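You operate a simulated robot arm through the tools that you are given. There is no shell and no other tool. Be economical: measure what you need, move in short steps, check, and stop when the job is done.

The job below is to be done with a simulated robot arm. You get a single attempt, and the scene is never put back.

## Task
Push the 190 mm pipe home in port 3 and press the joint.
Fine: press once, then draw the tool back and leave it at that port.

The check looks at the end state, three seconds after you hand in, the way a careful person would. Anything else that was tipped, shoved, dropped, spilled or broken makes it a failure.

## Robot
A 6-joint arm with a four-finger gripper on a trunk, on a base that drives. Base frame: it is fixed to the floor where the robot stands at the start and does not move with it; the origin is under the middle of the robot, x ahead of it, y to its left, z up; the surface under the hand at the start is at about z = 900. Lengths are in mm, angles in rad, forces in N, time in s.
Its first joint turns from -2.897 to 2.897 rad. Places, roughly: bench feed lever [900, -100, 1000]. Payload 3.43 kg.
The tool frame sits at the grasp point between the pads (the TCP): z along the fingers, y along the line on which they close. The tips reach 30 mm beyond it. The gripper opens to 120 mm. The gripper's body begins 85 mm behind the TCP.
Orientation is told as [roll, pitch, yaw] about the base's x, y, z axes, in that order, counted from this pose: with the fingers straight down and closing along the base's y, the tool's x points along the base's -x, its y along +y and its z along -z.

## Interface
- The arm moves only by the tool move_arm. Its argument "rows" is a list of rows, each an object (a shift or turn left out is 0, a gripper value left out holds the last) with "turn": the turn, a rotation vector about the tool's x, y, z in degrees, a list of three; "travel": the shift along the tool's x, y, z in mm, a list of three; "fingers": the gripper command, from -1 (shut) to 1 (fully open), values between in proportion. In form: [{"turn": [rx, ry, rz], "travel": [x, y, z], "fingers": fingers}, ...]. A call has 1 to 20 rows; each row is the pose to reach, as a shift and turn from the pose commanded when the call began, along the tool's axes at that moment. A row lasts 0.2 s, in which the tool goes at most 50 mm and 0.15 rad; a call with a longer step from one row to the next is refused whole, and so is a gripper value outside its range. A pose out of reach is approached as far as the arm can. The call stops where the force on the tool passes 90 N (or 10 N more than at its start, if that is more) or the arm is blocked; 0.2 s more then pass. The fingers move at their own pace and stop on an object; they squeeze with about 33 N. The grip force told is the motor's: it shows also when the fingers shut on nothing. Time passes only in rows, and 0.2 s behind the last, so rows that repeat a pose let the fingers close. The reply holds the time, the measured pose of the TCP, the force on the tool along the base axes, the opening and the grip force, in the units named above and with some noise, with the torque about the TCP (base axes, N m) and any sound that the robot's microphone picked up.
- Cameras (640 x 400 px; columns grow to the right, rows downward): "scene" is now at [-208, 163.2, 1262.1]; the picture's right is [-0.27, -0.96, 0.00], its down [-0.07, 0.02, -1.00] and it looks along [0.96, -0.27, -0.07] (base axes); focal length 285 px, centre (320, 200). "wrist" rides on the gripper at [71, -17, -121] in the tool frame; the picture's right is [0.23, 0.97, 0.00], its down [-0.81, 0.19, -0.55] and it looks along [-0.54, 0.13, 0.83] (tool axes); focal length 275 px, centre (320, 200). There is no depth. A picture from a camera that has moved, and an enlarged one, comes with that camera's place and axes in the base frame and with its lens.
- get_image(camera): a new picture of that camera. It takes no simulated time.
- drive_base(legs): drives the robot by 1 to 6 legs, each [ahead, turn to the left] in mm and rad, along the robot's own axes; the way and the turn of a leg run together, so that a leg with both is an arc; at most 1500 mm and 3.142 rad a leg. The arm and the cameras ride along, it lands a little off, and it stops where it bumps. It gives what a move gives.
- aim_head(pan, tilt): turns the head with the scene camera to pan (to the left, within 2.496 rad either way) and tilt (down, from -0.506 to 1.204), counted from straight ahead of the robot. It gives what a move gives.
- close_up(camera, box): a new picture of the part [left, top, right, bottom] of that camera's present view, enlarged. It takes no simulated time.
- hand_in(): hands the job in; it is judged then, once.

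Go step by step. Nothing tells you exact positions but the pictures and the camera data: compare them with the known pose of the tool, close in by small moves and look again before you grip or let go. The budget is 120 turns and 98 pictures, counting those below and the enlarged ones. Unless the task says otherwise, let go and move clear before handing in, and close with one line.

The tools are called after "Emit:" as name(argument=value, ...) on one line, values as JSON. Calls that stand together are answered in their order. move_arm: Moves the arm, as the interface text tells. Its arguments: {"type":"object","properties":{"rows":{"type":"array","items":{"type":"object","properties":{"turn":{"type":"array","items":{"type":"number"}},"travel":{"type":"array","items":{"type":"number"}},"fingers":{"type":"number"}}}}},"required":["rows"]} The other tools are called the same way: drive_base (legs) drives the base; aim_head (pan, tilt) turns the head that bears the scene camera; get_image (camera) takes a picture; close_up (camera, box) takes an enlarged picture of a part of a camera's view; hand_in () hands the job in.

At the start:

```text
t: 0.0
tcp_pos: [539.3, -282.0, 1399.4]
ee_rot: [0.001, 0.002, 0.001]
contact_force: [0.3, 0.9, 0.2]
moment: [0.05, -0.02, -0.01]
grip_width: 120.0
grip_force: 0.1
robot x, y, heading: [-1.5, 2.9, 0.002]
head pan, tilt: [-0.276, 0.056]
```

scene: 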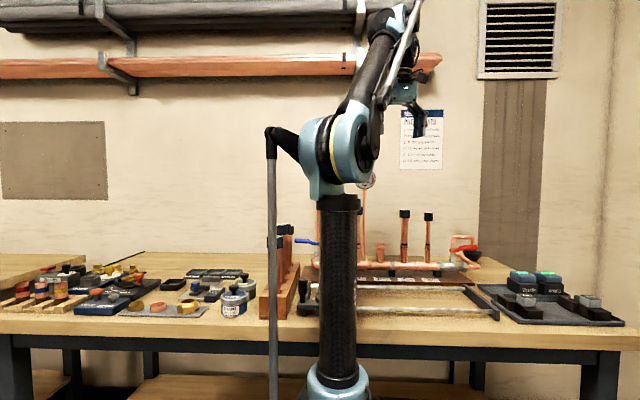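
wrist: 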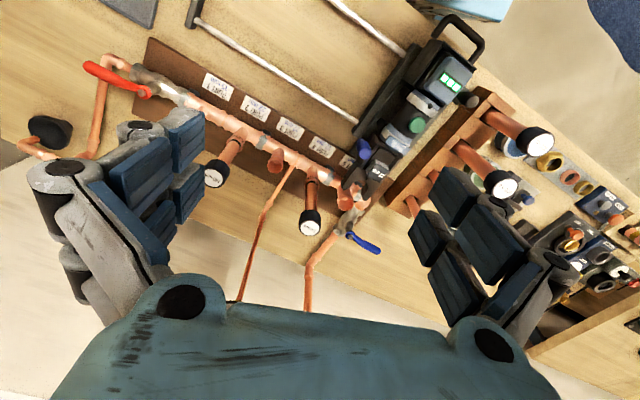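

I see a bench with a copper manifold, a rack with pipes, a press tool with a handle, and a notice on the wall. I'll look closer at the parts before moving.

Emit:
close_up(camera="scene", box=[240, 180, 500, 340])

Emit:
close_up(camera="scene", box=[390, 100, 450, 180])

Emit:
close_up(camera="wrist", box=[80, 20, 400, 220])

Emit:
close_up(camera="wrist", box=[340, 0, 640, 190])

```text
2.46 times, centred on (370, 260) of scene
camera zoom: at [-208.0, 163.2, 1262.1], right [-0.27, -0.96, 0.0], down [-0.07, 0.02, -1.0], along [0.96, -0.27, -0.07], focal length 702 px, centre (197, 52)
```

zoom: 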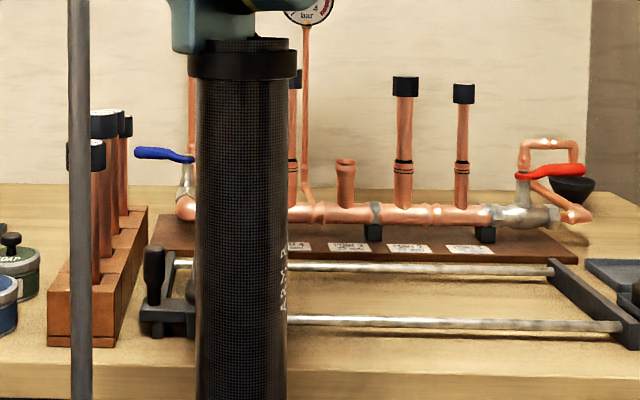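

```text
5.00 times, centred on (420, 140) of scene
camera zoom: at [-208.0, 163.2, 1262.1], right [-0.27, -0.96, 0.0], down [-0.07, 0.02, -1.0], along [0.96, -0.27, -0.07], focal length 1427 px, centre (-180, 500)
```

zoom: 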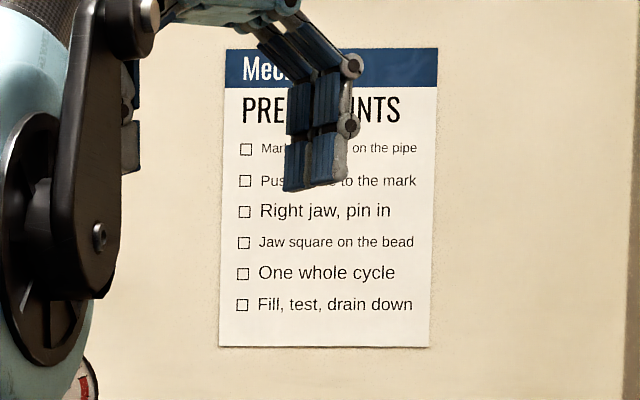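

```text
2.00 times, centred on (240, 120) of wrist
camera zoom: at [467.0, -299.8, 1519.5], right [-0.23, 0.97, 0.0], down [0.81, 0.19, 0.55], along [0.54, 0.13, -0.83], focal length 551 px, centre (480, 360)
```

zoom: 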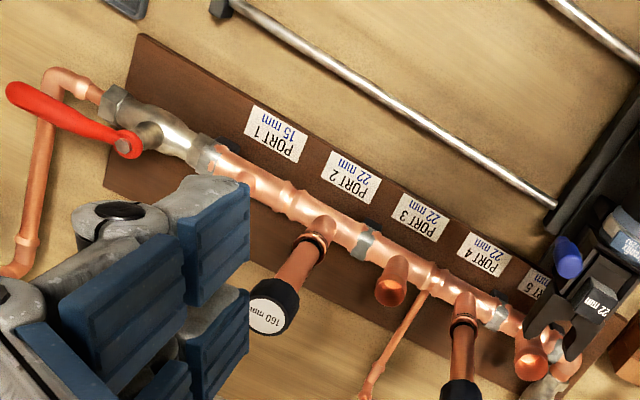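

```text
2.11 times, centred on (490, 95) of wrist
camera zoom: at [467.0, -299.8, 1519.5], right [-0.23, 0.97, 0.0], down [0.81, 0.19, 0.55], along [0.54, 0.13, -0.83], focal length 580 px, centre (-38, 421)
```

zoom: 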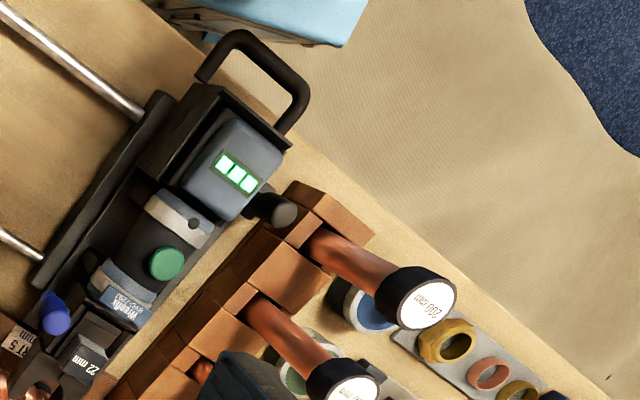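

The pipes stand in a rack to the left (about x 550–700, y 60), port 3's stub top is near (720, -327, 1029), and the press tool sits on a rail carriage at the left. I'll move the arm high to view the rack.

Emit:
move_arm(rows=[{"travel": [20, 44, 0], "fingers": 1}, {"travel": [40, 88, 0]}, {"travel": [60, 132, 0]}, {"travel": [80, 176, 0]}, {"travel": [100, 220, 0]}, {"travel": [120, 262, 0]}, {"travel": [120, 262, 0]}])

Emit:
get_image(camera="wrist")

Emit:
get_image(camera="scene")

```text
t: 1.6
tcp_pos: [401.1, -20.2, 1404.4]
ee_rot: [-0.001, -0.01, 0.001]
contact_force: [0.1, 0.9, -0.2]
moment: [0.07, -0.01, 0.01]
grip_width: 120.1
grip_force: 0.0
robot x, y, heading: [-1.6, 1.3, 0.003]
head pan, tilt: [-0.276, 0.056]
```

```text
91 pictures are left
camera wrist: at [327.8, -37.6, 1523.9], right [-0.23, 0.97, 0.0], down [0.8, 0.19, 0.56], along [0.55, 0.13, -0.83], focal length 275 px, centre (320, 200)
```

wrist: 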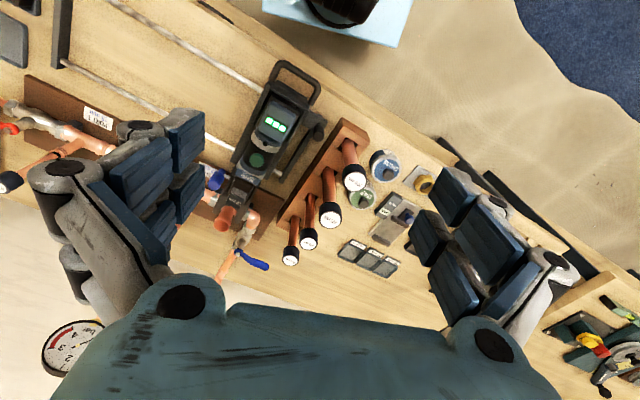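

```text
90 pictures are left
camera scene: at [-208.0, 163.4, 1262.1], right [-0.27, -0.96, 0.0], down [-0.07, 0.02, -1.0], along [0.96, -0.27, -0.07], focal length 285 px, centre (320, 200)
```

scene: 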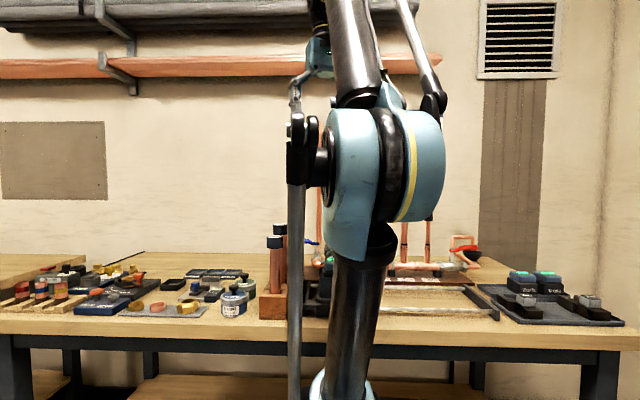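

Emit:
close_up(camera="wrist", box=[270, 120, 370, 280])

Emit:
close_up(camera="wrist", box=[200, 50, 340, 280])

Emit:
close_up(camera="wrist", box=[330, 130, 440, 280])

```text
2.50 times, centred on (320, 200) of wrist
camera zoom: at [327.8, -37.6, 1523.9], right [-0.23, 0.97, 0.0], down [0.8, 0.19, 0.56], along [0.55, 0.13, -0.83], focal length 688 px, centre (320, 200)
```

zoom: 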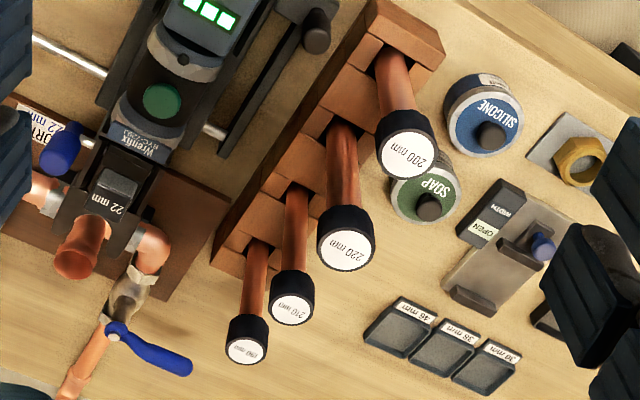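

```text
1.74 times, centred on (270, 165) of wrist
camera zoom: at [327.8, -37.6, 1523.9], right [-0.23, 0.97, 0.0], down [0.8, 0.19, 0.56], along [0.55, 0.13, -0.83], focal length 479 px, centre (407, 261)
```

zoom: 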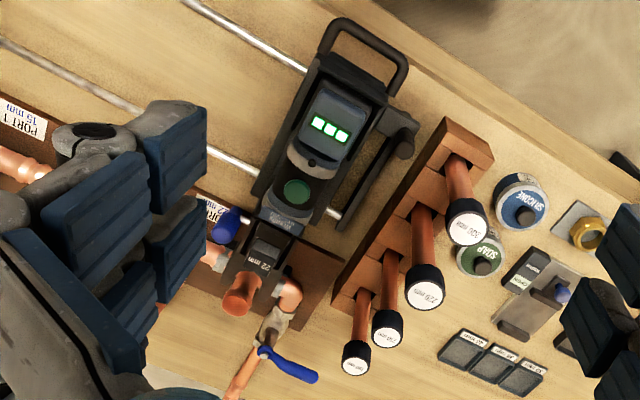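

```text
2.67 times, centred on (385, 205) of wrist
camera zoom: at [327.8, -37.6, 1523.9], right [-0.23, 0.97, 0.0], down [0.8, 0.19, 0.56], along [0.55, 0.13, -0.83], focal length 734 px, centre (147, 187)
```

zoom: 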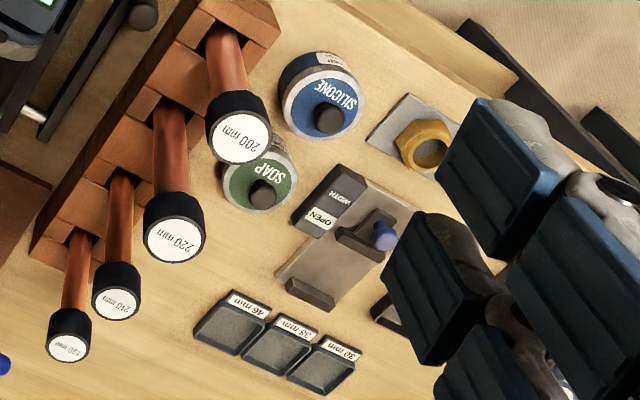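

Emit:
close_up(camera="wrist", box=[280, 225, 320, 270])

Emit:
close_up(camera="wrist", box=[200, 150, 270, 215])

Emit:
close_up(camera="scene", box=[380, 90, 470, 180])

```text
8.89 times, centred on (300, 248) of wrist
camera zoom: at [327.8, -37.6, 1523.9], right [-0.23, 0.97, 0.0], down [0.8, 0.19, 0.56], along [0.55, 0.13, -0.83], focal length 2447 px, centre (498, -222)
```

zoom: 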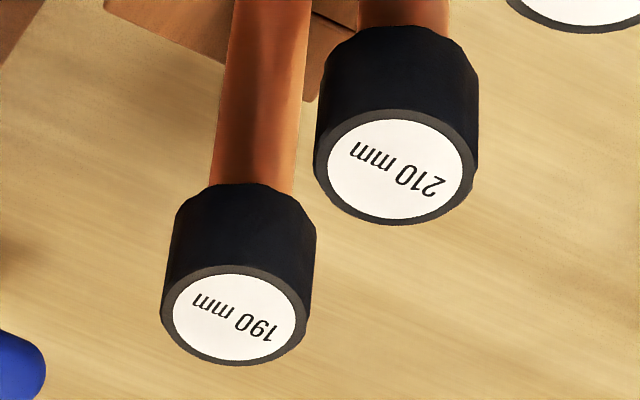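

```text
6.15 times, centred on (235, 182) of wrist
camera zoom: at [327.8, -37.6, 1523.9], right [-0.23, 0.97, 0.0], down [0.8, 0.19, 0.56], along [0.55, 0.13, -0.83], focal length 1694 px, centre (843, 308)
```

zoom: 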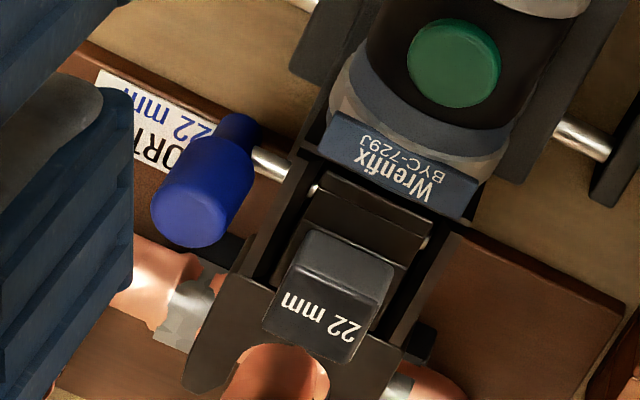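

```text
4.44 times, centred on (425, 135) of scene
camera zoom: at [-208.0, 163.4, 1262.1], right [-0.27, -0.96, 0.0], down [-0.07, 0.02, -1.0], along [0.96, -0.27, -0.07], focal length 1268 px, centre (-147, 489)
```

zoom: 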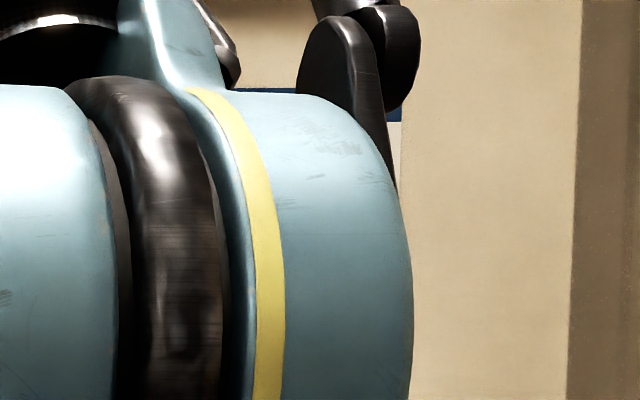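

The rack, rails and manifold are all turned about -18.6° about z. The far pipe in the rack is the 190 mm one (about 776, 3), and the press tool's pin may be partly out. I'll align the hand with the bench and look at the tool closer.

Emit:
move_arm(rows=[{"travel": [-16, -36, 20], "turn": [0, 0, 4], "fingers": 1}, {"travel": [-32, -72, 40], "turn": [0, 0, 8]}, {"travel": [-48, -108, 60], "turn": [0, 0, 12]}, {"travel": [-64, -144, 80], "turn": [0, 0, 16]}, {"travel": [-79, -180, 104], "turn": [0, 0, 18.6]}, {"travel": [-79, -180, 104], "turn": [0, 0, 18.6]}])

Emit:
get_image(camera="wrist")

```text
t: 3.0
tcp_pos: [483.4, -199.8, 1300.6]
ee_rot: [0.002, -0.01, -0.325]
contact_force: [0.2, 0.0, 0.2]
moment: [-0.01, -0.02, 0.02]
grip_width: 119.8
grip_force: 0.0
robot x, y, heading: [-1.2, 0.7, 0.001]
head pan, tilt: [-0.276, 0.056]
```

```text
83 pictures are left
camera wrist: at [408.0, -193.6, 1419.8], right [0.09, 1.0, 0.0], down [0.82, -0.08, 0.56], along [0.56, -0.05, -0.83], focal length 275 px, centre (320, 200)
```

wrist: 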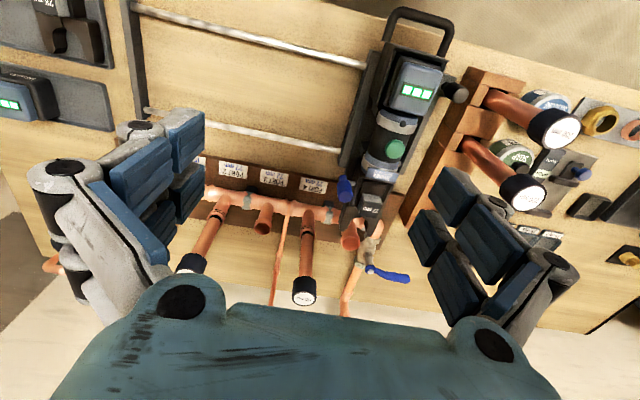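

Emit:
close_up(camera="wrist", box=[320, 0, 480, 120])

Emit:
close_up(camera="wrist", box=[320, 120, 430, 290])

Emit:
close_up(camera="wrist", box=[180, 140, 340, 310])

```text
3.33 times, centred on (400, 60) of wrist
camera zoom: at [408.0, -193.6, 1419.8], right [0.09, 1.0, 0.0], down [0.82, -0.08, 0.56], along [0.56, -0.05, -0.83], focal length 918 px, centre (53, 667)
```

zoom: 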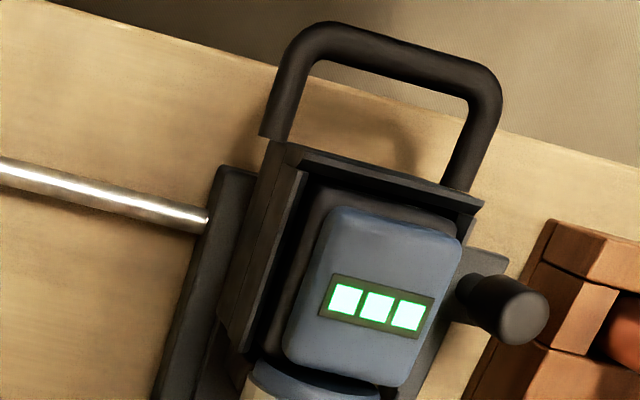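

```text
2.35 times, centred on (375, 205) of wrist
camera zoom: at [408.0, -193.6, 1419.8], right [0.09, 1.0, 0.0], down [0.82, -0.08, 0.56], along [0.56, -0.05, -0.83], focal length 648 px, centre (191, 188)
```

zoom: 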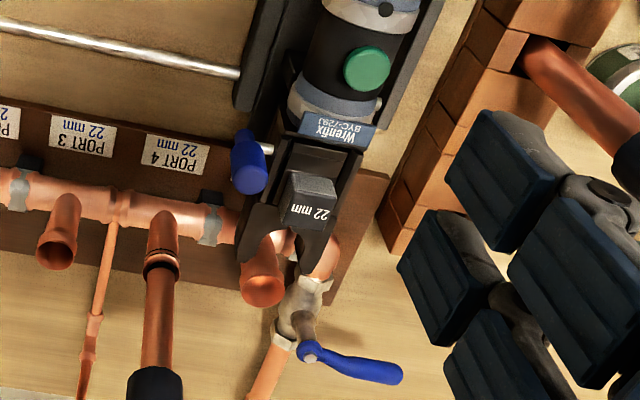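

```text
2.35 times, centred on (260, 225) of wrist
camera zoom: at [408.0, -193.6, 1419.8], right [0.09, 1.0, 0.0], down [0.82, -0.08, 0.56], along [0.56, -0.05, -0.83], focal length 648 px, centre (461, 141)
```

zoom: 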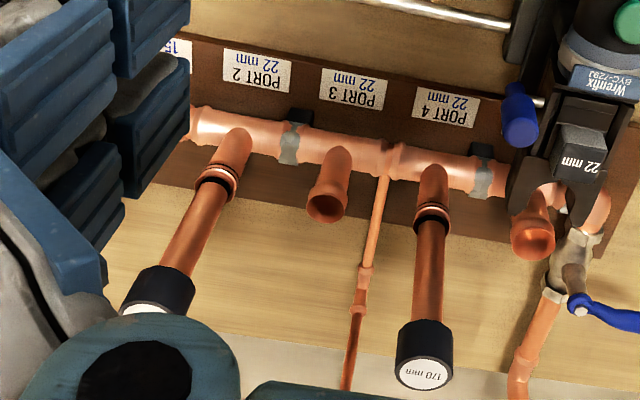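

Emit:
close_up(camera="wrist", box=[328, 165, 392, 225])

Emit:
close_up(camera="wrist", box=[380, 60, 480, 160])

```text
6.67 times, centred on (360, 195) of wrist
camera zoom: at [408.0, -193.6, 1419.8], right [0.09, 1.0, 0.0], down [0.82, -0.08, 0.56], along [0.56, -0.05, -0.83], focal length 1835 px, centre (53, 233)
```

zoom: 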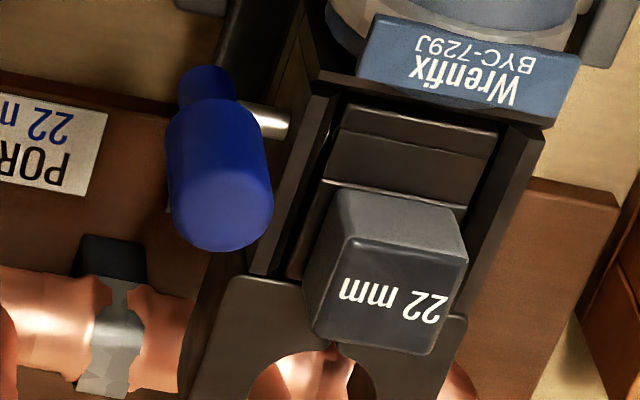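

```text
4.00 times, centred on (430, 110) of wrist
camera zoom: at [408.0, -193.6, 1419.8], right [0.09, 1.0, 0.0], down [0.82, -0.08, 0.56], along [0.56, -0.05, -0.83], focal length 1101 px, centre (-120, 560)
```

zoom: 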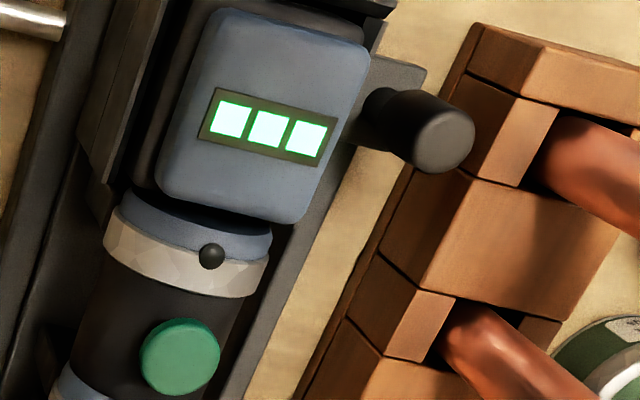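

The jaw on the tool is 22 mm, but I can't tell whether its blue pin is fully in. I'll look along the bench from the port-2 side.

Emit:
move_arm(rows=[{"travel": [-16, -9, 0], "turn": [0, 0, -7.5]}, {"travel": [-32, -18, 0], "turn": [0, 0, -15]}, {"travel": [-48, -27, 0], "turn": [0, 0, -22.5]}, {"travel": [-64, -36, 0], "turn": [0, 0, -30]}, {"travel": [-80, -45, 5], "turn": [0, 0, -37.5]}, {"travel": [-96, -54, 10], "turn": [0, 0, -45]}, {"travel": [-112, -63, 15], "turn": [0, 0, -52.5]}, {"travel": [-128, -72, 20], "turn": [0, 0, -60]}, {"travel": [-144, -81, 20], "turn": [0, 0, -67.5]}, {"travel": [-160, -90, 20], "turn": [0, 0, -75]}, {"travel": [-176, -99, 20], "turn": [0, 0, -82.5]}, {"travel": [-186, -103, 20], "turn": [0, 0, -90]}, {"travel": [-186, -103, 20], "turn": [0, 0, -90]}])

Emit:
get_image(camera="wrist")

Emit:
get_image(camera="scene")

```text
t: 5.8
tcp_pos: [625.8, -357.3, 1283.1]
ee_rot: [-0.011, -0.004, 1.247]
contact_force: [-0.2, 0.2, -0.5]
moment: [0.01, -0.03, 0.03]
grip_width: 120.2
grip_force: 0.1
robot x, y, heading: [-2.2, 0.1, 0.001]
head pan, tilt: [-0.276, 0.056]
```

```text
77 pictures are left
camera wrist: at [617.4, -430.8, 1403.3], right [-1.0, 0.09, -0.01], down [0.07, 0.83, 0.55], along [0.06, 0.55, -0.83], focal length 275 px, centre (320, 200)
```

wrist: 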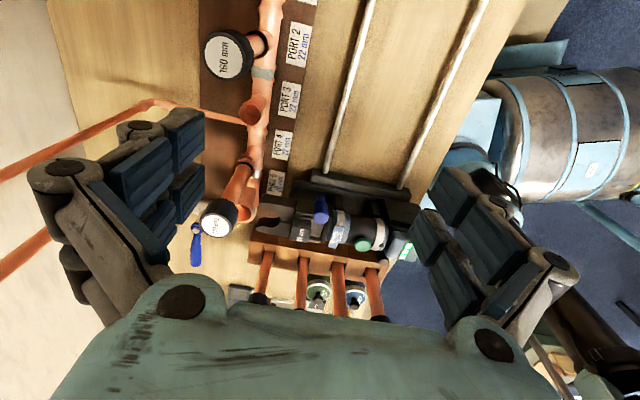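

```text
76 pictures are left
camera scene: at [-208.0, 163.2, 1262.1], right [-0.27, -0.96, 0.0], down [-0.07, 0.02, -1.0], along [0.96, -0.27, -0.07], focal length 285 px, centre (320, 200)
```

scene: 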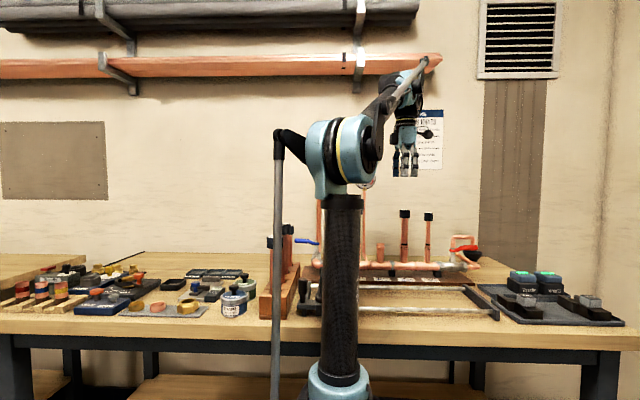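

Emit:
close_up(camera="wrist", box=[260, 170, 420, 280])

Emit:
close_up(camera="wrist", box=[190, 0, 330, 240])

```text
3.64 times, centred on (340, 225) of wrist
camera zoom: at [617.4, -430.8, 1403.3], right [-1.0, 0.09, -0.01], down [0.07, 0.83, 0.55], along [0.06, 0.55, -0.83], focal length 1001 px, centre (247, 109)
```

zoom: 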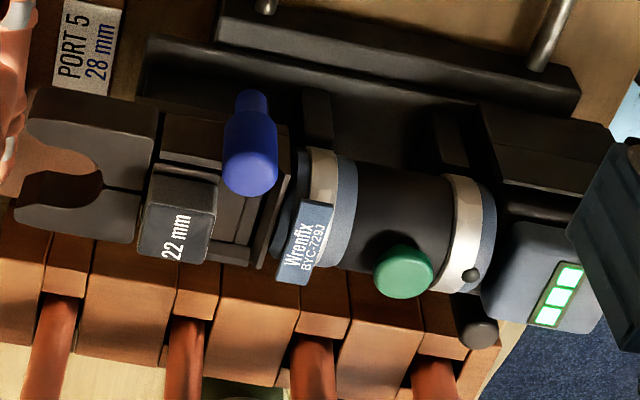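

```text
1.67 times, centred on (260, 120) of wrist
camera zoom: at [617.4, -430.8, 1403.3], right [-1.0, 0.09, -0.01], down [0.07, 0.83, 0.55], along [0.06, 0.55, -0.83], focal length 459 px, centre (420, 333)
```

zoom: 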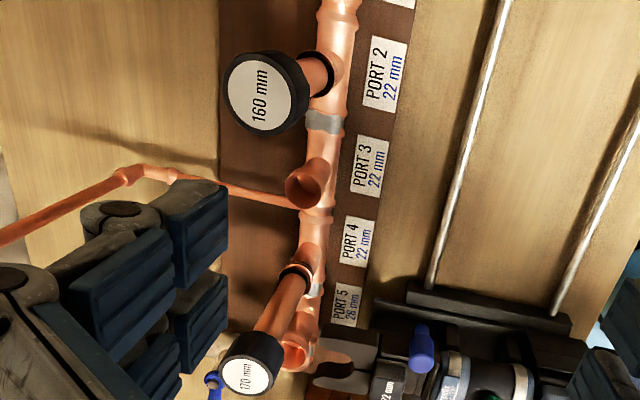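

Triangulating: port 3 socket top is at (727, -331, 1023), the button at (577, -101, 1053), the pin handle at (643, -175, 1055), and the bench is turned by about -0.30 rad. The tool is drawn back at port 5. I'll take a lower, flatter look at the pin.

Emit:
move_arm(rows=[{"travel": [-7, 7, 28], "turn": [0, -5, 0]}, {"travel": [-14, 13, 56], "turn": [0, -10, 0]}, {"travel": [-21, 20, 84], "turn": [0, -15, 0]}, {"travel": [-28, 26, 112], "turn": [0, -20, 0]}, {"travel": [-35, 33, 140], "turn": [0, -25, 0]}, {"travel": [-41, 39, 168], "turn": [0, -30, 0]}, {"travel": [-41, 39, 168], "turn": [0, -30, 0]}])

Emit:
get_image(camera="wrist")

```text
t: 7.4
tcp_pos: [602.8, -305.6, 1115.8]
ee_rot: [-0.012, -0.527, 1.254]
contact_force: [0.0, 0.7, -1.2]
moment: [-0.02, 0.02, 0.0]
grip_width: 120.1
grip_force: 0.0
robot x, y, heading: [3.3, -2.5, 0.003]
head pan, tilt: [-0.276, 0.056]
```

```text
73 pictures are left
camera wrist: at [579.0, -427.3, 1183.2], right [-0.98, 0.12, -0.13], down [-0.06, 0.46, 0.88], along [0.17, 0.88, -0.45], focal length 275 px, centre (320, 200)
```

wrist: 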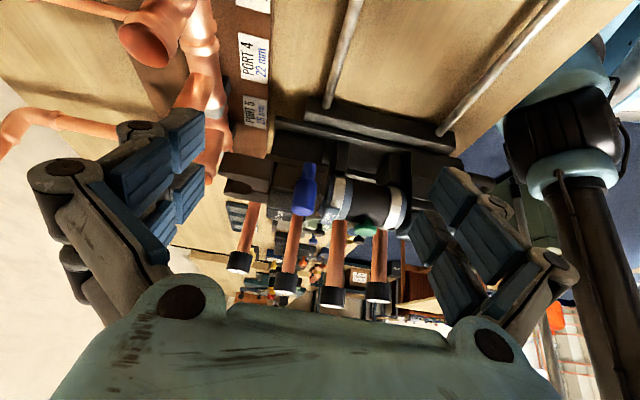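

Emit:
close_up(camera="wrist", box=[215, 130, 415, 255])

Emit:
close_up(camera="wrist", box=[210, 140, 330, 225])

```text
3.20 times, centred on (315, 192) of wrist
camera zoom: at [579.0, -427.3, 1183.2], right [-0.98, 0.12, -0.13], down [-0.06, 0.46, 0.88], along [0.17, 0.88, -0.45], focal length 881 px, centre (336, 224)
```

zoom: 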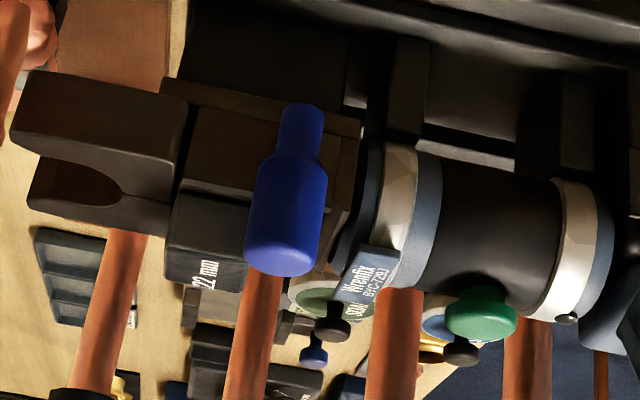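

```text
4.71 times, centred on (270, 182) of wrist
camera zoom: at [579.0, -427.3, 1183.2], right [-0.98, 0.12, -0.13], down [-0.06, 0.46, 0.88], along [0.17, 0.88, -0.45], focal length 1295 px, centre (555, 282)
```

zoom: 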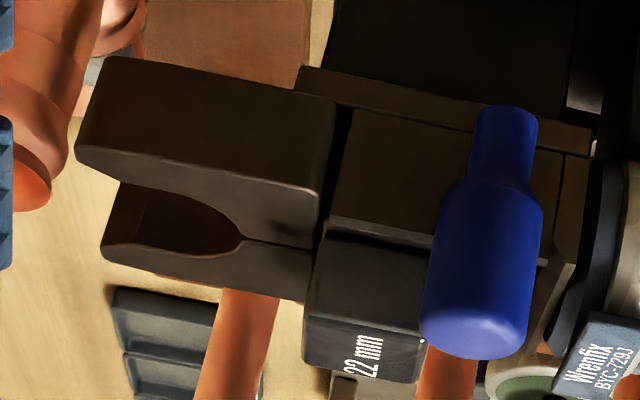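

The shaft is hidden behind the handle from here, but the top view showed a gap. I'll push gently on the blue handle with closed fingers toward the yoke to make sure the pin is in; first I get upright beside it.

Emit:
move_arm(rows=[{"travel": [-12, 0, 7], "turn": [0, 5, 0], "fingers": -1}, {"travel": [-24, 1, 14], "turn": [0, 10, 0]}, {"travel": [-36, 1, 21], "turn": [0, 15, 0]}, {"travel": [-48, 2, 28], "turn": [0, 20, 0]}, {"travel": [-60, 2, 35], "turn": [0, 25, 0]}, {"travel": [-72, 2, 42], "turn": [0, 30, 0]}, {"travel": [-72, 2, 42], "turn": [0, 30, 0]}])

Emit:
get_image(camera="wrist")

```text
t: 9.0
tcp_pos: [628.1, -225.7, 1115.2]
ee_rot: [-0.01, -0.001, 1.247]
contact_force: [0.2, 0.4, 0.0]
moment: [0.02, 0.02, 0.01]
grip_width: 0.0
grip_force: 33.5
robot x, y, heading: [1.2, -0.9, 0.002]
head pan, tilt: [-0.276, 0.056]
```

```text
70 pictures are left
camera wrist: at [619.3, -299.7, 1234.6], right [-1.0, 0.09, -0.01], down [0.07, 0.83, 0.55], along [0.06, 0.55, -0.83], focal length 275 px, centre (320, 200)
```

wrist: 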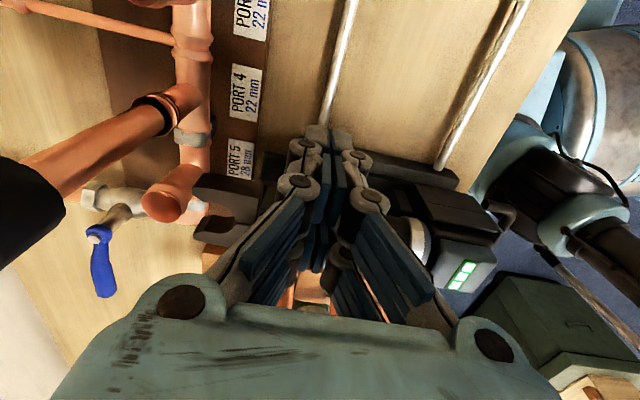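

Emit:
move_arm(rows=[{"travel": [0, 0, 30], "fingers": -1}, {"travel": [0, 0, 60]}, {"travel": [-10, 0, 60]}, {"travel": [-20, 0, 60]}, {"travel": [-24, 0, 60]}])

Emit:
get_image(camera="wrist")

Emit:
close_up(camera="scene", box=[260, 200, 420, 320])

```text
t: 10.2
tcp_pos: [634.7, -209.0, 1054.3]
ee_rot: [-0.011, 0.0, 1.239]
contact_force: [-23.4, -64.3, -3.3]
moment: [-0.19, -0.08, 0.11]
grip_width: 6.0
grip_force: 33.4
robot x, y, heading: [2.7, 1.4, -0.002]
head pan, tilt: [-0.276, 0.056]
```

```text
69 pictures are left
camera wrist: at [625.9, -282.0, 1174.7], right [-1.0, 0.1, -0.01], down [0.08, 0.83, 0.55], along [0.06, 0.55, -0.84], focal length 275 px, centre (320, 200)
```

wrist: 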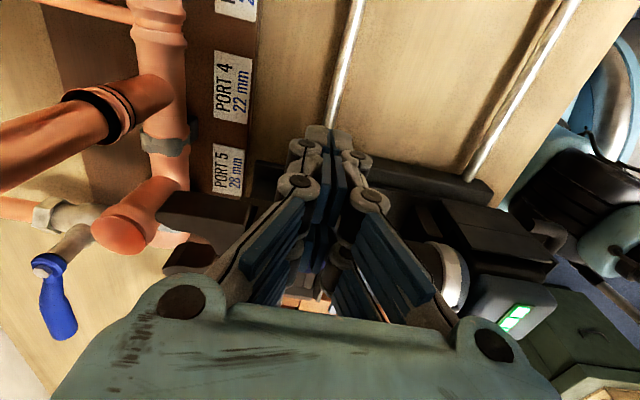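

```text
3.33 times, centred on (340, 260) of scene
camera zoom: at [-208.8, 161.0, 1262.3], right [-0.27, -0.96, 0.0], down [-0.07, 0.02, -1.0], along [0.96, -0.27, -0.07], focal length 951 px, centre (253, 0)
```

zoom: 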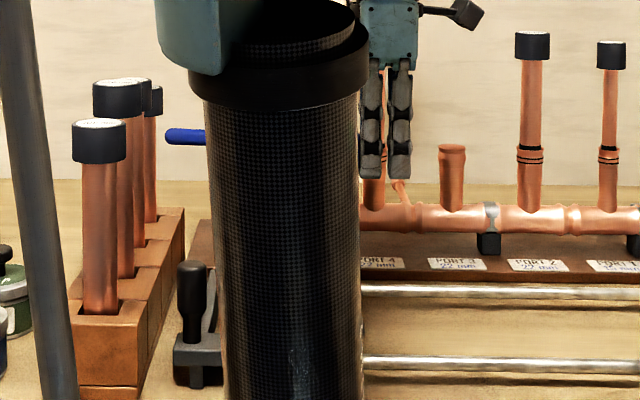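

I met firm resistance (68 N) at the handle, and the fingers spread slightly. I'll back off, raise and look at the pin from above.

Emit:
move_arm(rows=[{"travel": [15, 0, 0], "fingers": -1}, {"travel": [35, 0, 0]}, {"travel": [35, 0, -50]}, {"travel": [35, 0, -100]}, {"travel": [50, 0, -150], "fingers": 1}, {"travel": [50, 0, -150]}, {"travel": [50, 0, -150]}])

Emit:
get_image(camera="wrist")

```text
refused: row 5 steps farther than a row can; nothing moved
```

```text
67 pictures are left
camera wrist: at [625.9, -282.0, 1174.7], right [-1.0, 0.1, -0.01], down [0.08, 0.83, 0.55], along [0.06, 0.55, -0.84], focal length 275 px, centre (320, 200)
```

wrist: 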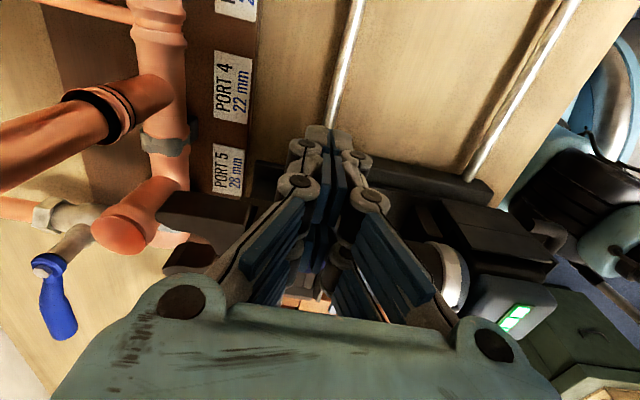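

Emit:
move_arm(rows=[{"travel": [20, 0, 0], "fingers": -1}, {"travel": [40, 0, 0]}, {"travel": [45, 0, -45]}, {"travel": [50, 0, -90], "fingers": 1}, {"travel": [50, 0, -130], "turn": [0, 0, 7]}, {"travel": [50, 10, -165], "turn": [0, 0, 14]}, {"travel": [52, 20, -195], "turn": [0, 0, 21]}, {"travel": [54, 30, -195], "turn": [0, 0, 28]}, {"travel": [56, 40, -195], "turn": [0, 0, 35]}, {"travel": [58, 50, -195], "turn": [0, 0, 42]}, {"travel": [60, 60, -195], "turn": [0, 0, 50]}, {"travel": [62, 70, -195], "turn": [0, 0, 58]}, {"travel": [64, 80, -195], "turn": [0, 0, 66]}, {"travel": [66, 95, -195], "turn": [0, 0, 74]}, {"travel": [69, 110, -195], "turn": [0, 0, 82]}, {"travel": [69, 120, -195], "turn": [0, 0, 88.5]}, {"travel": [69, 120, -195], "turn": [0, 0, 88.5]}])

Emit:
close_up(camera="wrist", box=[300, 60, 480, 260])

```text
t: 13.8
tcp_pos: [500.0, -230.4, 1247.8]
ee_rot: [0.001, -0.008, -0.3]
contact_force: [-0.2, -0.8, 0.5]
moment: [-0.01, 0.03, 0.02]
grip_width: 119.7
grip_force: 0.1
robot x, y, heading: [-2.4, 2.2, 0.005]
head pan, tilt: [-0.276, 0.056]
```

```text
2.00 times, centred on (390, 160) of wrist
camera zoom: at [423.6, -225.4, 1367.4], right [0.07, 1.0, 0.0], down [0.83, -0.06, 0.56], along [0.56, -0.04, -0.83], focal length 551 px, centre (180, 280)
```

zoom: 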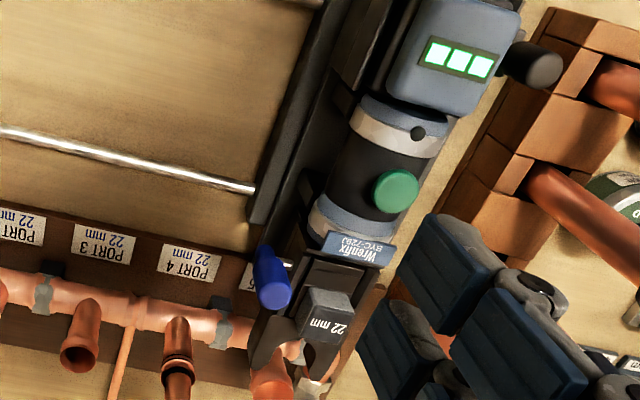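

Emit:
close_up(camera="wrist", box=[415, 175, 465, 220])

Emit:
close_up(camera="wrist", box=[405, 170, 495, 260])

```text
8.89 times, centred on (440, 198) of wrist
camera zoom: at [423.6, -225.4, 1367.4], right [0.07, 1.0, 0.0], down [0.83, -0.06, 0.56], along [0.56, -0.04, -0.83], focal length 2447 px, centre (-747, 222)
```

zoom: 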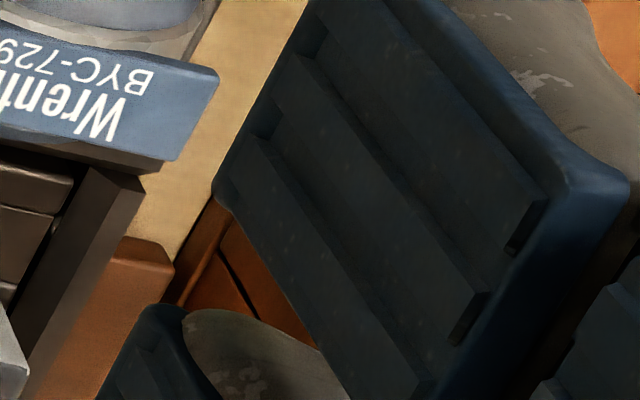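

```text
4.44 times, centred on (450, 215) of wrist
camera zoom: at [423.6, -225.4, 1367.4], right [0.07, 1.0, 0.0], down [0.83, -0.06, 0.56], along [0.56, -0.04, -0.83], focal length 1224 px, centre (-258, 133)
```

zoom: 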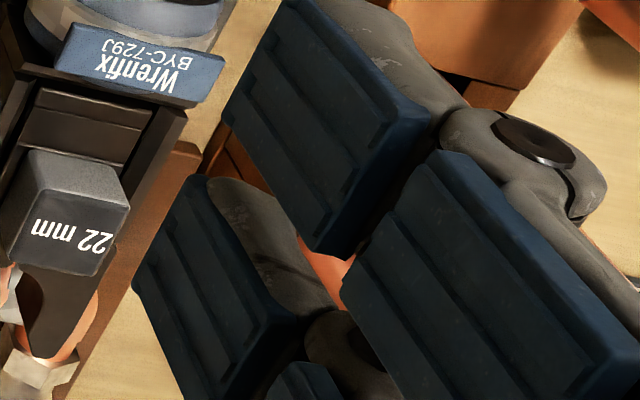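

Emit:
close_up(camera="wrist", box=[345, 175, 409, 215])

```text
10.00 times, centred on (377, 195) of wrist
camera zoom: at [423.6, -225.4, 1367.4], right [0.07, 1.0, 0.0], down [0.83, -0.06, 0.56], along [0.56, -0.04, -0.83], focal length 2753 px, centre (-250, 250)
```

zoom: 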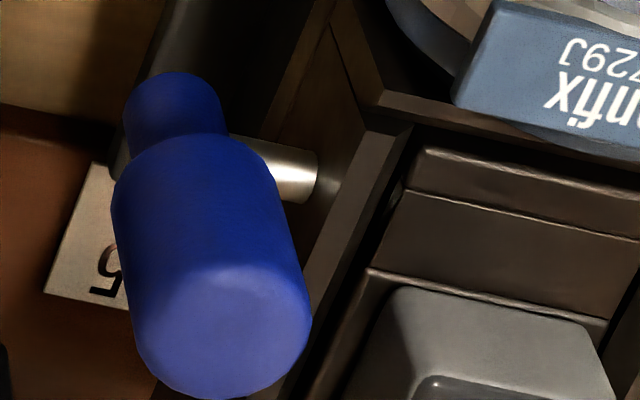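

The pin didn't budge under 68 N and only about 10 mm of shaft shows, so I take it to be home. Next is the 190 mm pipe, top at about (779, 3, 1097); I'll move above it and check alignment.

Emit:
move_arm(rows=[{"travel": [-22, 34, 0], "fingers": 0.4}, {"travel": [-44, 68, 0]}, {"travel": [-66, 102, 0]}, {"travel": [-88, 136, 0]}, {"travel": [-110, 170, 0]}, {"travel": [-132, 204, 0]}, {"travel": [-154, 238, 0]}, {"travel": [-176, 272, 0]}, {"travel": [-197.5, 305, 0]}, {"travel": [-197.5, 305, 40]}, {"travel": [-197.5, 305, 40]}])

Emit:
get_image(camera="wrist")

Emit:
get_image(camera="scene")

```text
t: 16.2
tcp_pos: [777.6, 1.8, 1211.3]
ee_rot: [0.003, -0.012, -0.298]
contact_force: [0.4, 0.5, -0.4]
moment: [0.01, -0.01, -0.02]
grip_width: 84.1
grip_force: 0.1
robot x, y, heading: [1.2, -0.2, 0.0]
head pan, tilt: [-0.276, 0.056]
```

```text
62 pictures are left
camera wrist: at [701.1, 6.1, 1329.7], right [0.07, 1.0, 0.0], down [0.83, -0.06, 0.56], along [0.56, -0.04, -0.83], focal length 275 px, centre (320, 200)
```

wrist: 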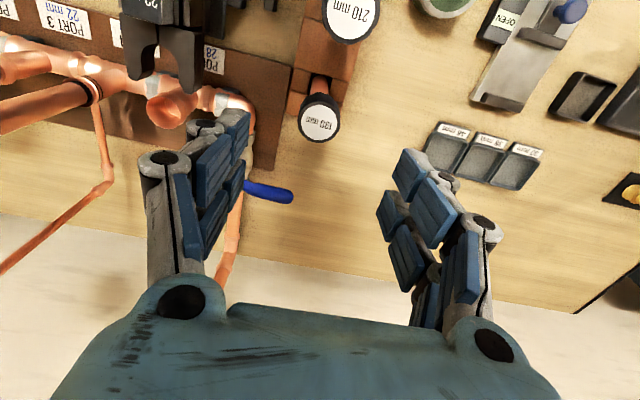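

```text
61 pictures are left
camera scene: at [-207.8, 163.3, 1262.1], right [-0.27, -0.96, 0.0], down [-0.07, 0.02, -1.0], along [0.96, -0.27, -0.07], focal length 285 px, centre (320, 200)
```

scene: 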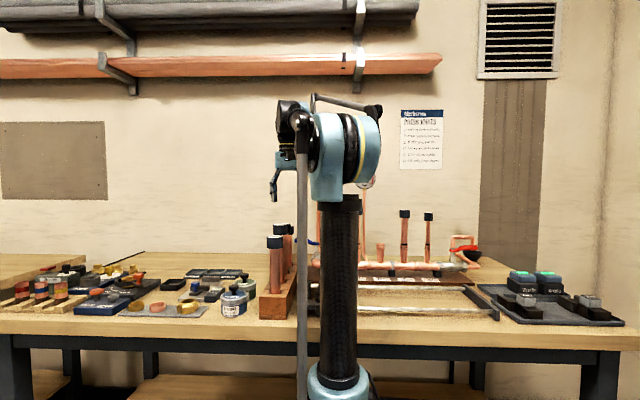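

Emit:
move_arm(rows=[{"travel": [0, 0, 40], "fingers": 0.2}, {"travel": [0, 0, 80]}, {"travel": [0, 0, 100]}, {"travel": [0, 0, 100]}])

Emit:
get_image(camera="wrist")

Emit:
close_up(camera="scene", box=[390, 100, 450, 180])

```text
t: 17.2
tcp_pos: [778.8, 3.7, 1110.3]
ee_rot: [0.002, -0.01, -0.299]
contact_force: [-0.3, 0.3, -1.1]
moment: [0.01, 0.01, -0.01]
grip_width: 72.1
grip_force: 0.1
robot x, y, heading: [3.5, -2.2, -0.001]
head pan, tilt: [-0.276, 0.056]
```

```text
60 pictures are left
camera wrist: at [702.7, 7.2, 1229.2], right [0.07, 1.0, 0.0], down [0.83, -0.06, 0.56], along [0.56, -0.04, -0.83], focal length 275 px, centre (320, 200)
```

wrist: 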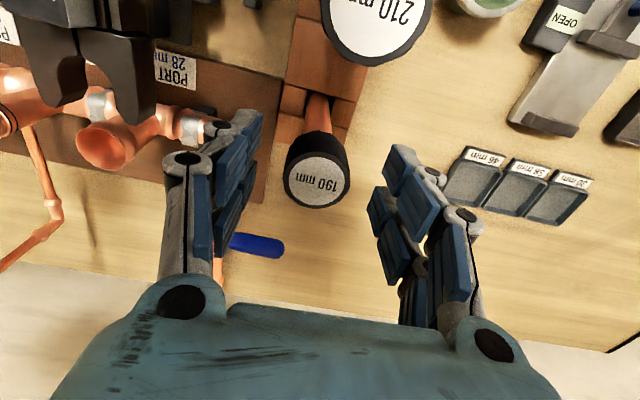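

```text
5.00 times, centred on (420, 140) of scene
camera zoom: at [-207.9, 163.3, 1262.1], right [-0.27, -0.96, 0.0], down [-0.07, 0.02, -1.0], along [0.96, -0.27, -0.07], focal length 1427 px, centre (-180, 500)
```

zoom: 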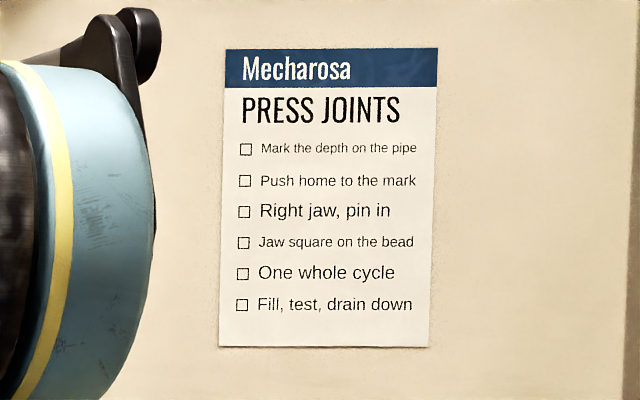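

Emit:
move_arm(rows=[{"travel": [0, -2, 35], "fingers": 0.2}, {"travel": [0, -2, 70]}, {"travel": [0, -2, 70]}])

Emit:
get_image(camera="wrist")

```text
t: 18.0
tcp_pos: [777.9, 0.5, 1040.4]
ee_rot: [0.005, -0.01, -0.3]
contact_force: [0.1, -0.7, 0.2]
moment: [0.03, -0.01, -0.03]
grip_width: 72.1
grip_force: 0.1
robot x, y, heading: [4.8, -1.1, 0.003]
head pan, tilt: [-0.276, 0.056]
```

```text
58 pictures are left
camera wrist: at [702.4, 5.3, 1159.8], right [0.07, 1.0, 0.0], down [0.83, -0.06, 0.56], along [0.56, -0.04, -0.83], focal length 275 px, centre (320, 200)
```

wrist: 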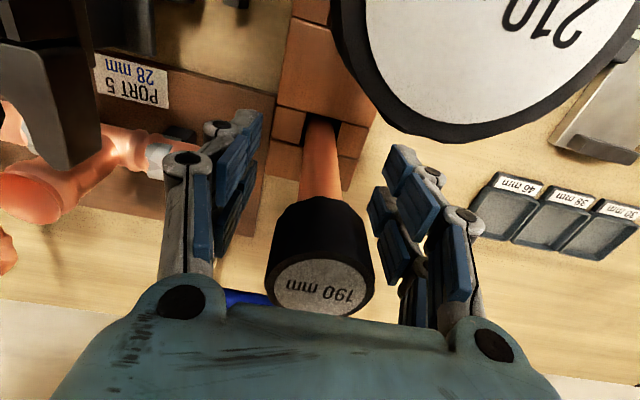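

Emit:
move_arm(rows=[{"travel": [0, 0, 0], "fingers": -1}, {"travel": [0, 0, 0]}, {"travel": [0, 0, 0]}])

Emit:
get_image(camera="wrist")

```text
t: 18.8
tcp_pos: [776.5, 0.7, 1040.5]
ee_rot: [0.004, -0.011, -0.299]
contact_force: [1.0, -0.3, 0.0]
moment: [-0.04, -0.05, 0.01]
grip_width: 19.5
grip_force: 32.8
robot x, y, heading: [2.0, -3.4, -0.001]
head pan, tilt: [-0.276, 0.056]
```

```text
57 pictures are left
camera wrist: at [702.4, 5.4, 1160.0], right [0.07, 1.0, 0.0], down [0.83, -0.05, 0.56], along [0.56, -0.04, -0.83], focal length 275 px, centre (320, 200)
```

wrist: 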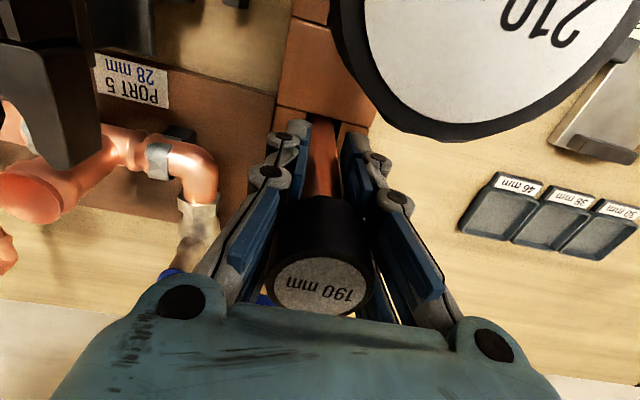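

Pipe gripped. I lift it straight up out of the rack and check it.

Emit:
move_arm(rows=[{"travel": [0, 0, -20], "fingers": -1}, {"travel": [0, 0, -45]}, {"travel": [0, 0, -80]}, {"travel": [0, 0, -120]}, {"travel": [0, 0, -160]}, {"travel": [0, 0, -200]}, {"travel": [0, 0, -235]}, {"travel": [0, 0, -235]}])

Emit:
get_image(camera="wrist")

Emit:
get_image(camera="scene")

```text
t: 20.6
tcp_pos: [777.7, 0.6, 1275.3]
ee_rot: [0.004, -0.01, -0.298]
contact_force: [-0.1, 0.2, -0.5]
moment: [-0.01, 0.01, -0.02]
grip_width: 19.3
grip_force: 33.0
robot x, y, heading: [1.2, 3.2, 0.0]
head pan, tilt: [-0.276, 0.056]
```

```text
56 pictures are left
camera wrist: at [700.7, 4.7, 1394.8], right [0.07, 1.0, 0.0], down [0.83, -0.05, 0.56], along [0.56, -0.04, -0.83], focal length 275 px, centre (320, 200)
```

wrist: 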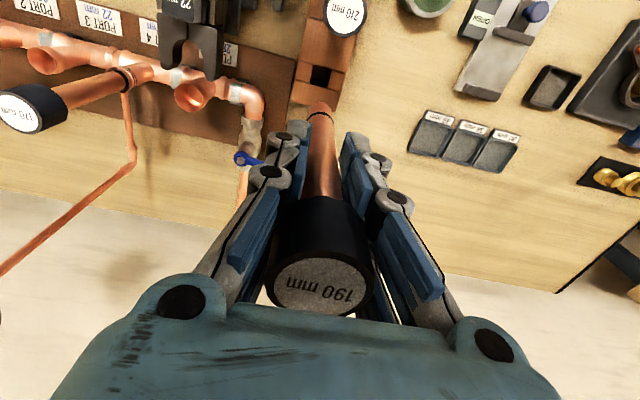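

```text
55 pictures are left
camera scene: at [-207.9, 163.2, 1262.1], right [-0.27, -0.96, 0.0], down [-0.07, 0.02, -1.0], along [0.96, -0.27, -0.07], focal length 285 px, centre (320, 200)
```

scene: 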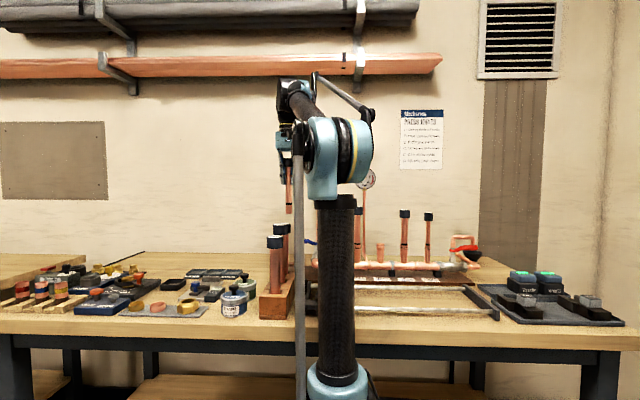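

Emit:
close_up(camera="wrist", box=[280, 80, 370, 210])

Emit:
close_up(camera="scene", box=[260, 120, 400, 280])

```text
3.08 times, centred on (325, 145) of wrist
camera zoom: at [700.7, 4.7, 1394.8], right [0.07, 1.0, 0.0], down [0.83, -0.05, 0.56], along [0.56, -0.04, -0.83], focal length 847 px, centre (305, 369)
```

zoom: 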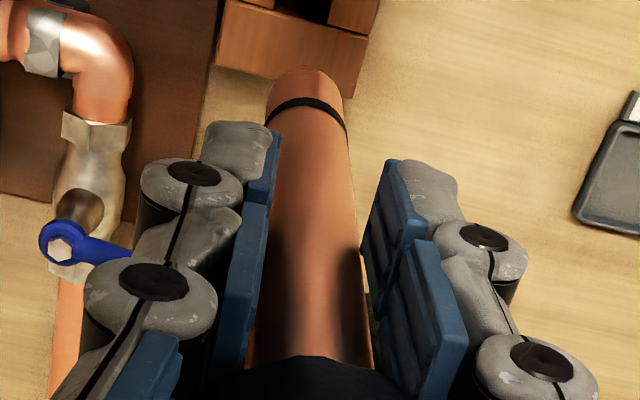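

```text
2.50 times, centred on (330, 200) of scene
camera zoom: at [-207.9, 163.2, 1262.1], right [-0.27, -0.96, 0.0], down [-0.07, 0.02, -1.0], along [0.96, -0.27, -0.07], focal length 713 px, centre (295, 200)
```

zoom: 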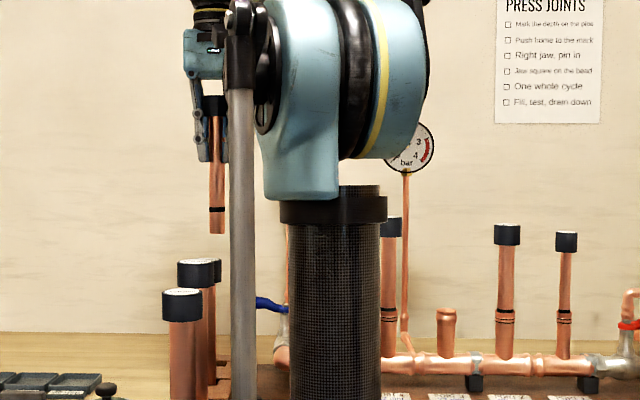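

The pipe carries a depth mark about 32 mm from its end. I'll carry it high over to port 3, approaching from the robot's side.

Emit:
move_arm(rows=[{"travel": [0, 0, -25], "fingers": -1}, {"travel": [0, -15, -50]}, {"travel": [0, -50, -50]}, {"travel": [0, -90, -50]}, {"travel": [0, -130, -50]}, {"travel": [0, -170, -50]}, {"travel": [0, -210, -50]}, {"travel": [0, -250, -50]}, {"travel": [0, -290, -50]}, {"travel": [0, -320, -50]}, {"travel": [0, -332, -50]}, {"travel": [-20, -332, -50]}, {"travel": [-35, -332, -50]}, {"travel": [-35, -332, -50]}])

Emit:
get_image(camera="wrist")

Emit:
get_image(camera="scene")

```text
t: 23.6
tcp_pos: [711.6, -327.4, 1325.9]
ee_rot: [0.003, -0.01, -0.3]
contact_force: [0.3, -0.4, -1.2]
moment: [0.02, -0.02, 0.01]
grip_width: 19.0
grip_force: 32.9
robot x, y, heading: [-0.6, 1.1, -0.001]
head pan, tilt: [-0.276, 0.056]
```

```text
52 pictures are left
camera wrist: at [636.7, -322.8, 1445.1], right [0.07, 1.0, 0.0], down [0.83, -0.06, 0.56], along [0.56, -0.04, -0.83], focal length 275 px, centre (320, 200)
```

wrist: 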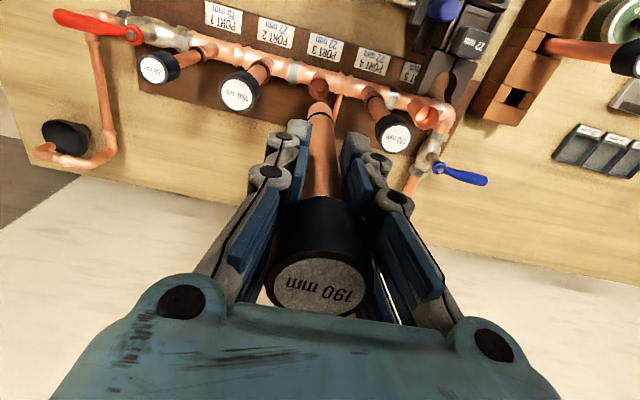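

```text
51 pictures are left
camera scene: at [-207.9, 163.2, 1262.1], right [-0.27, -0.96, 0.0], down [-0.07, 0.02, -1.0], along [0.96, -0.27, -0.07], focal length 285 px, centre (320, 200)
```

scene: 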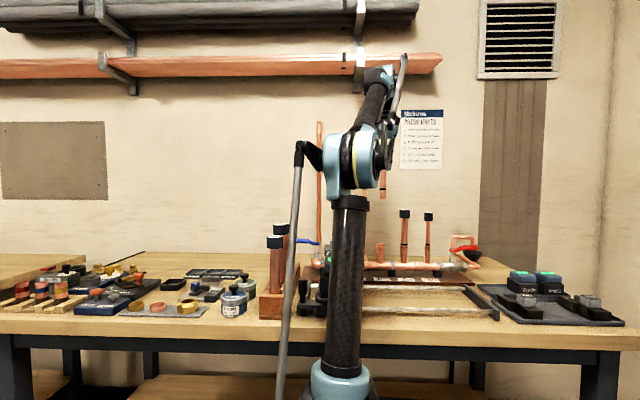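

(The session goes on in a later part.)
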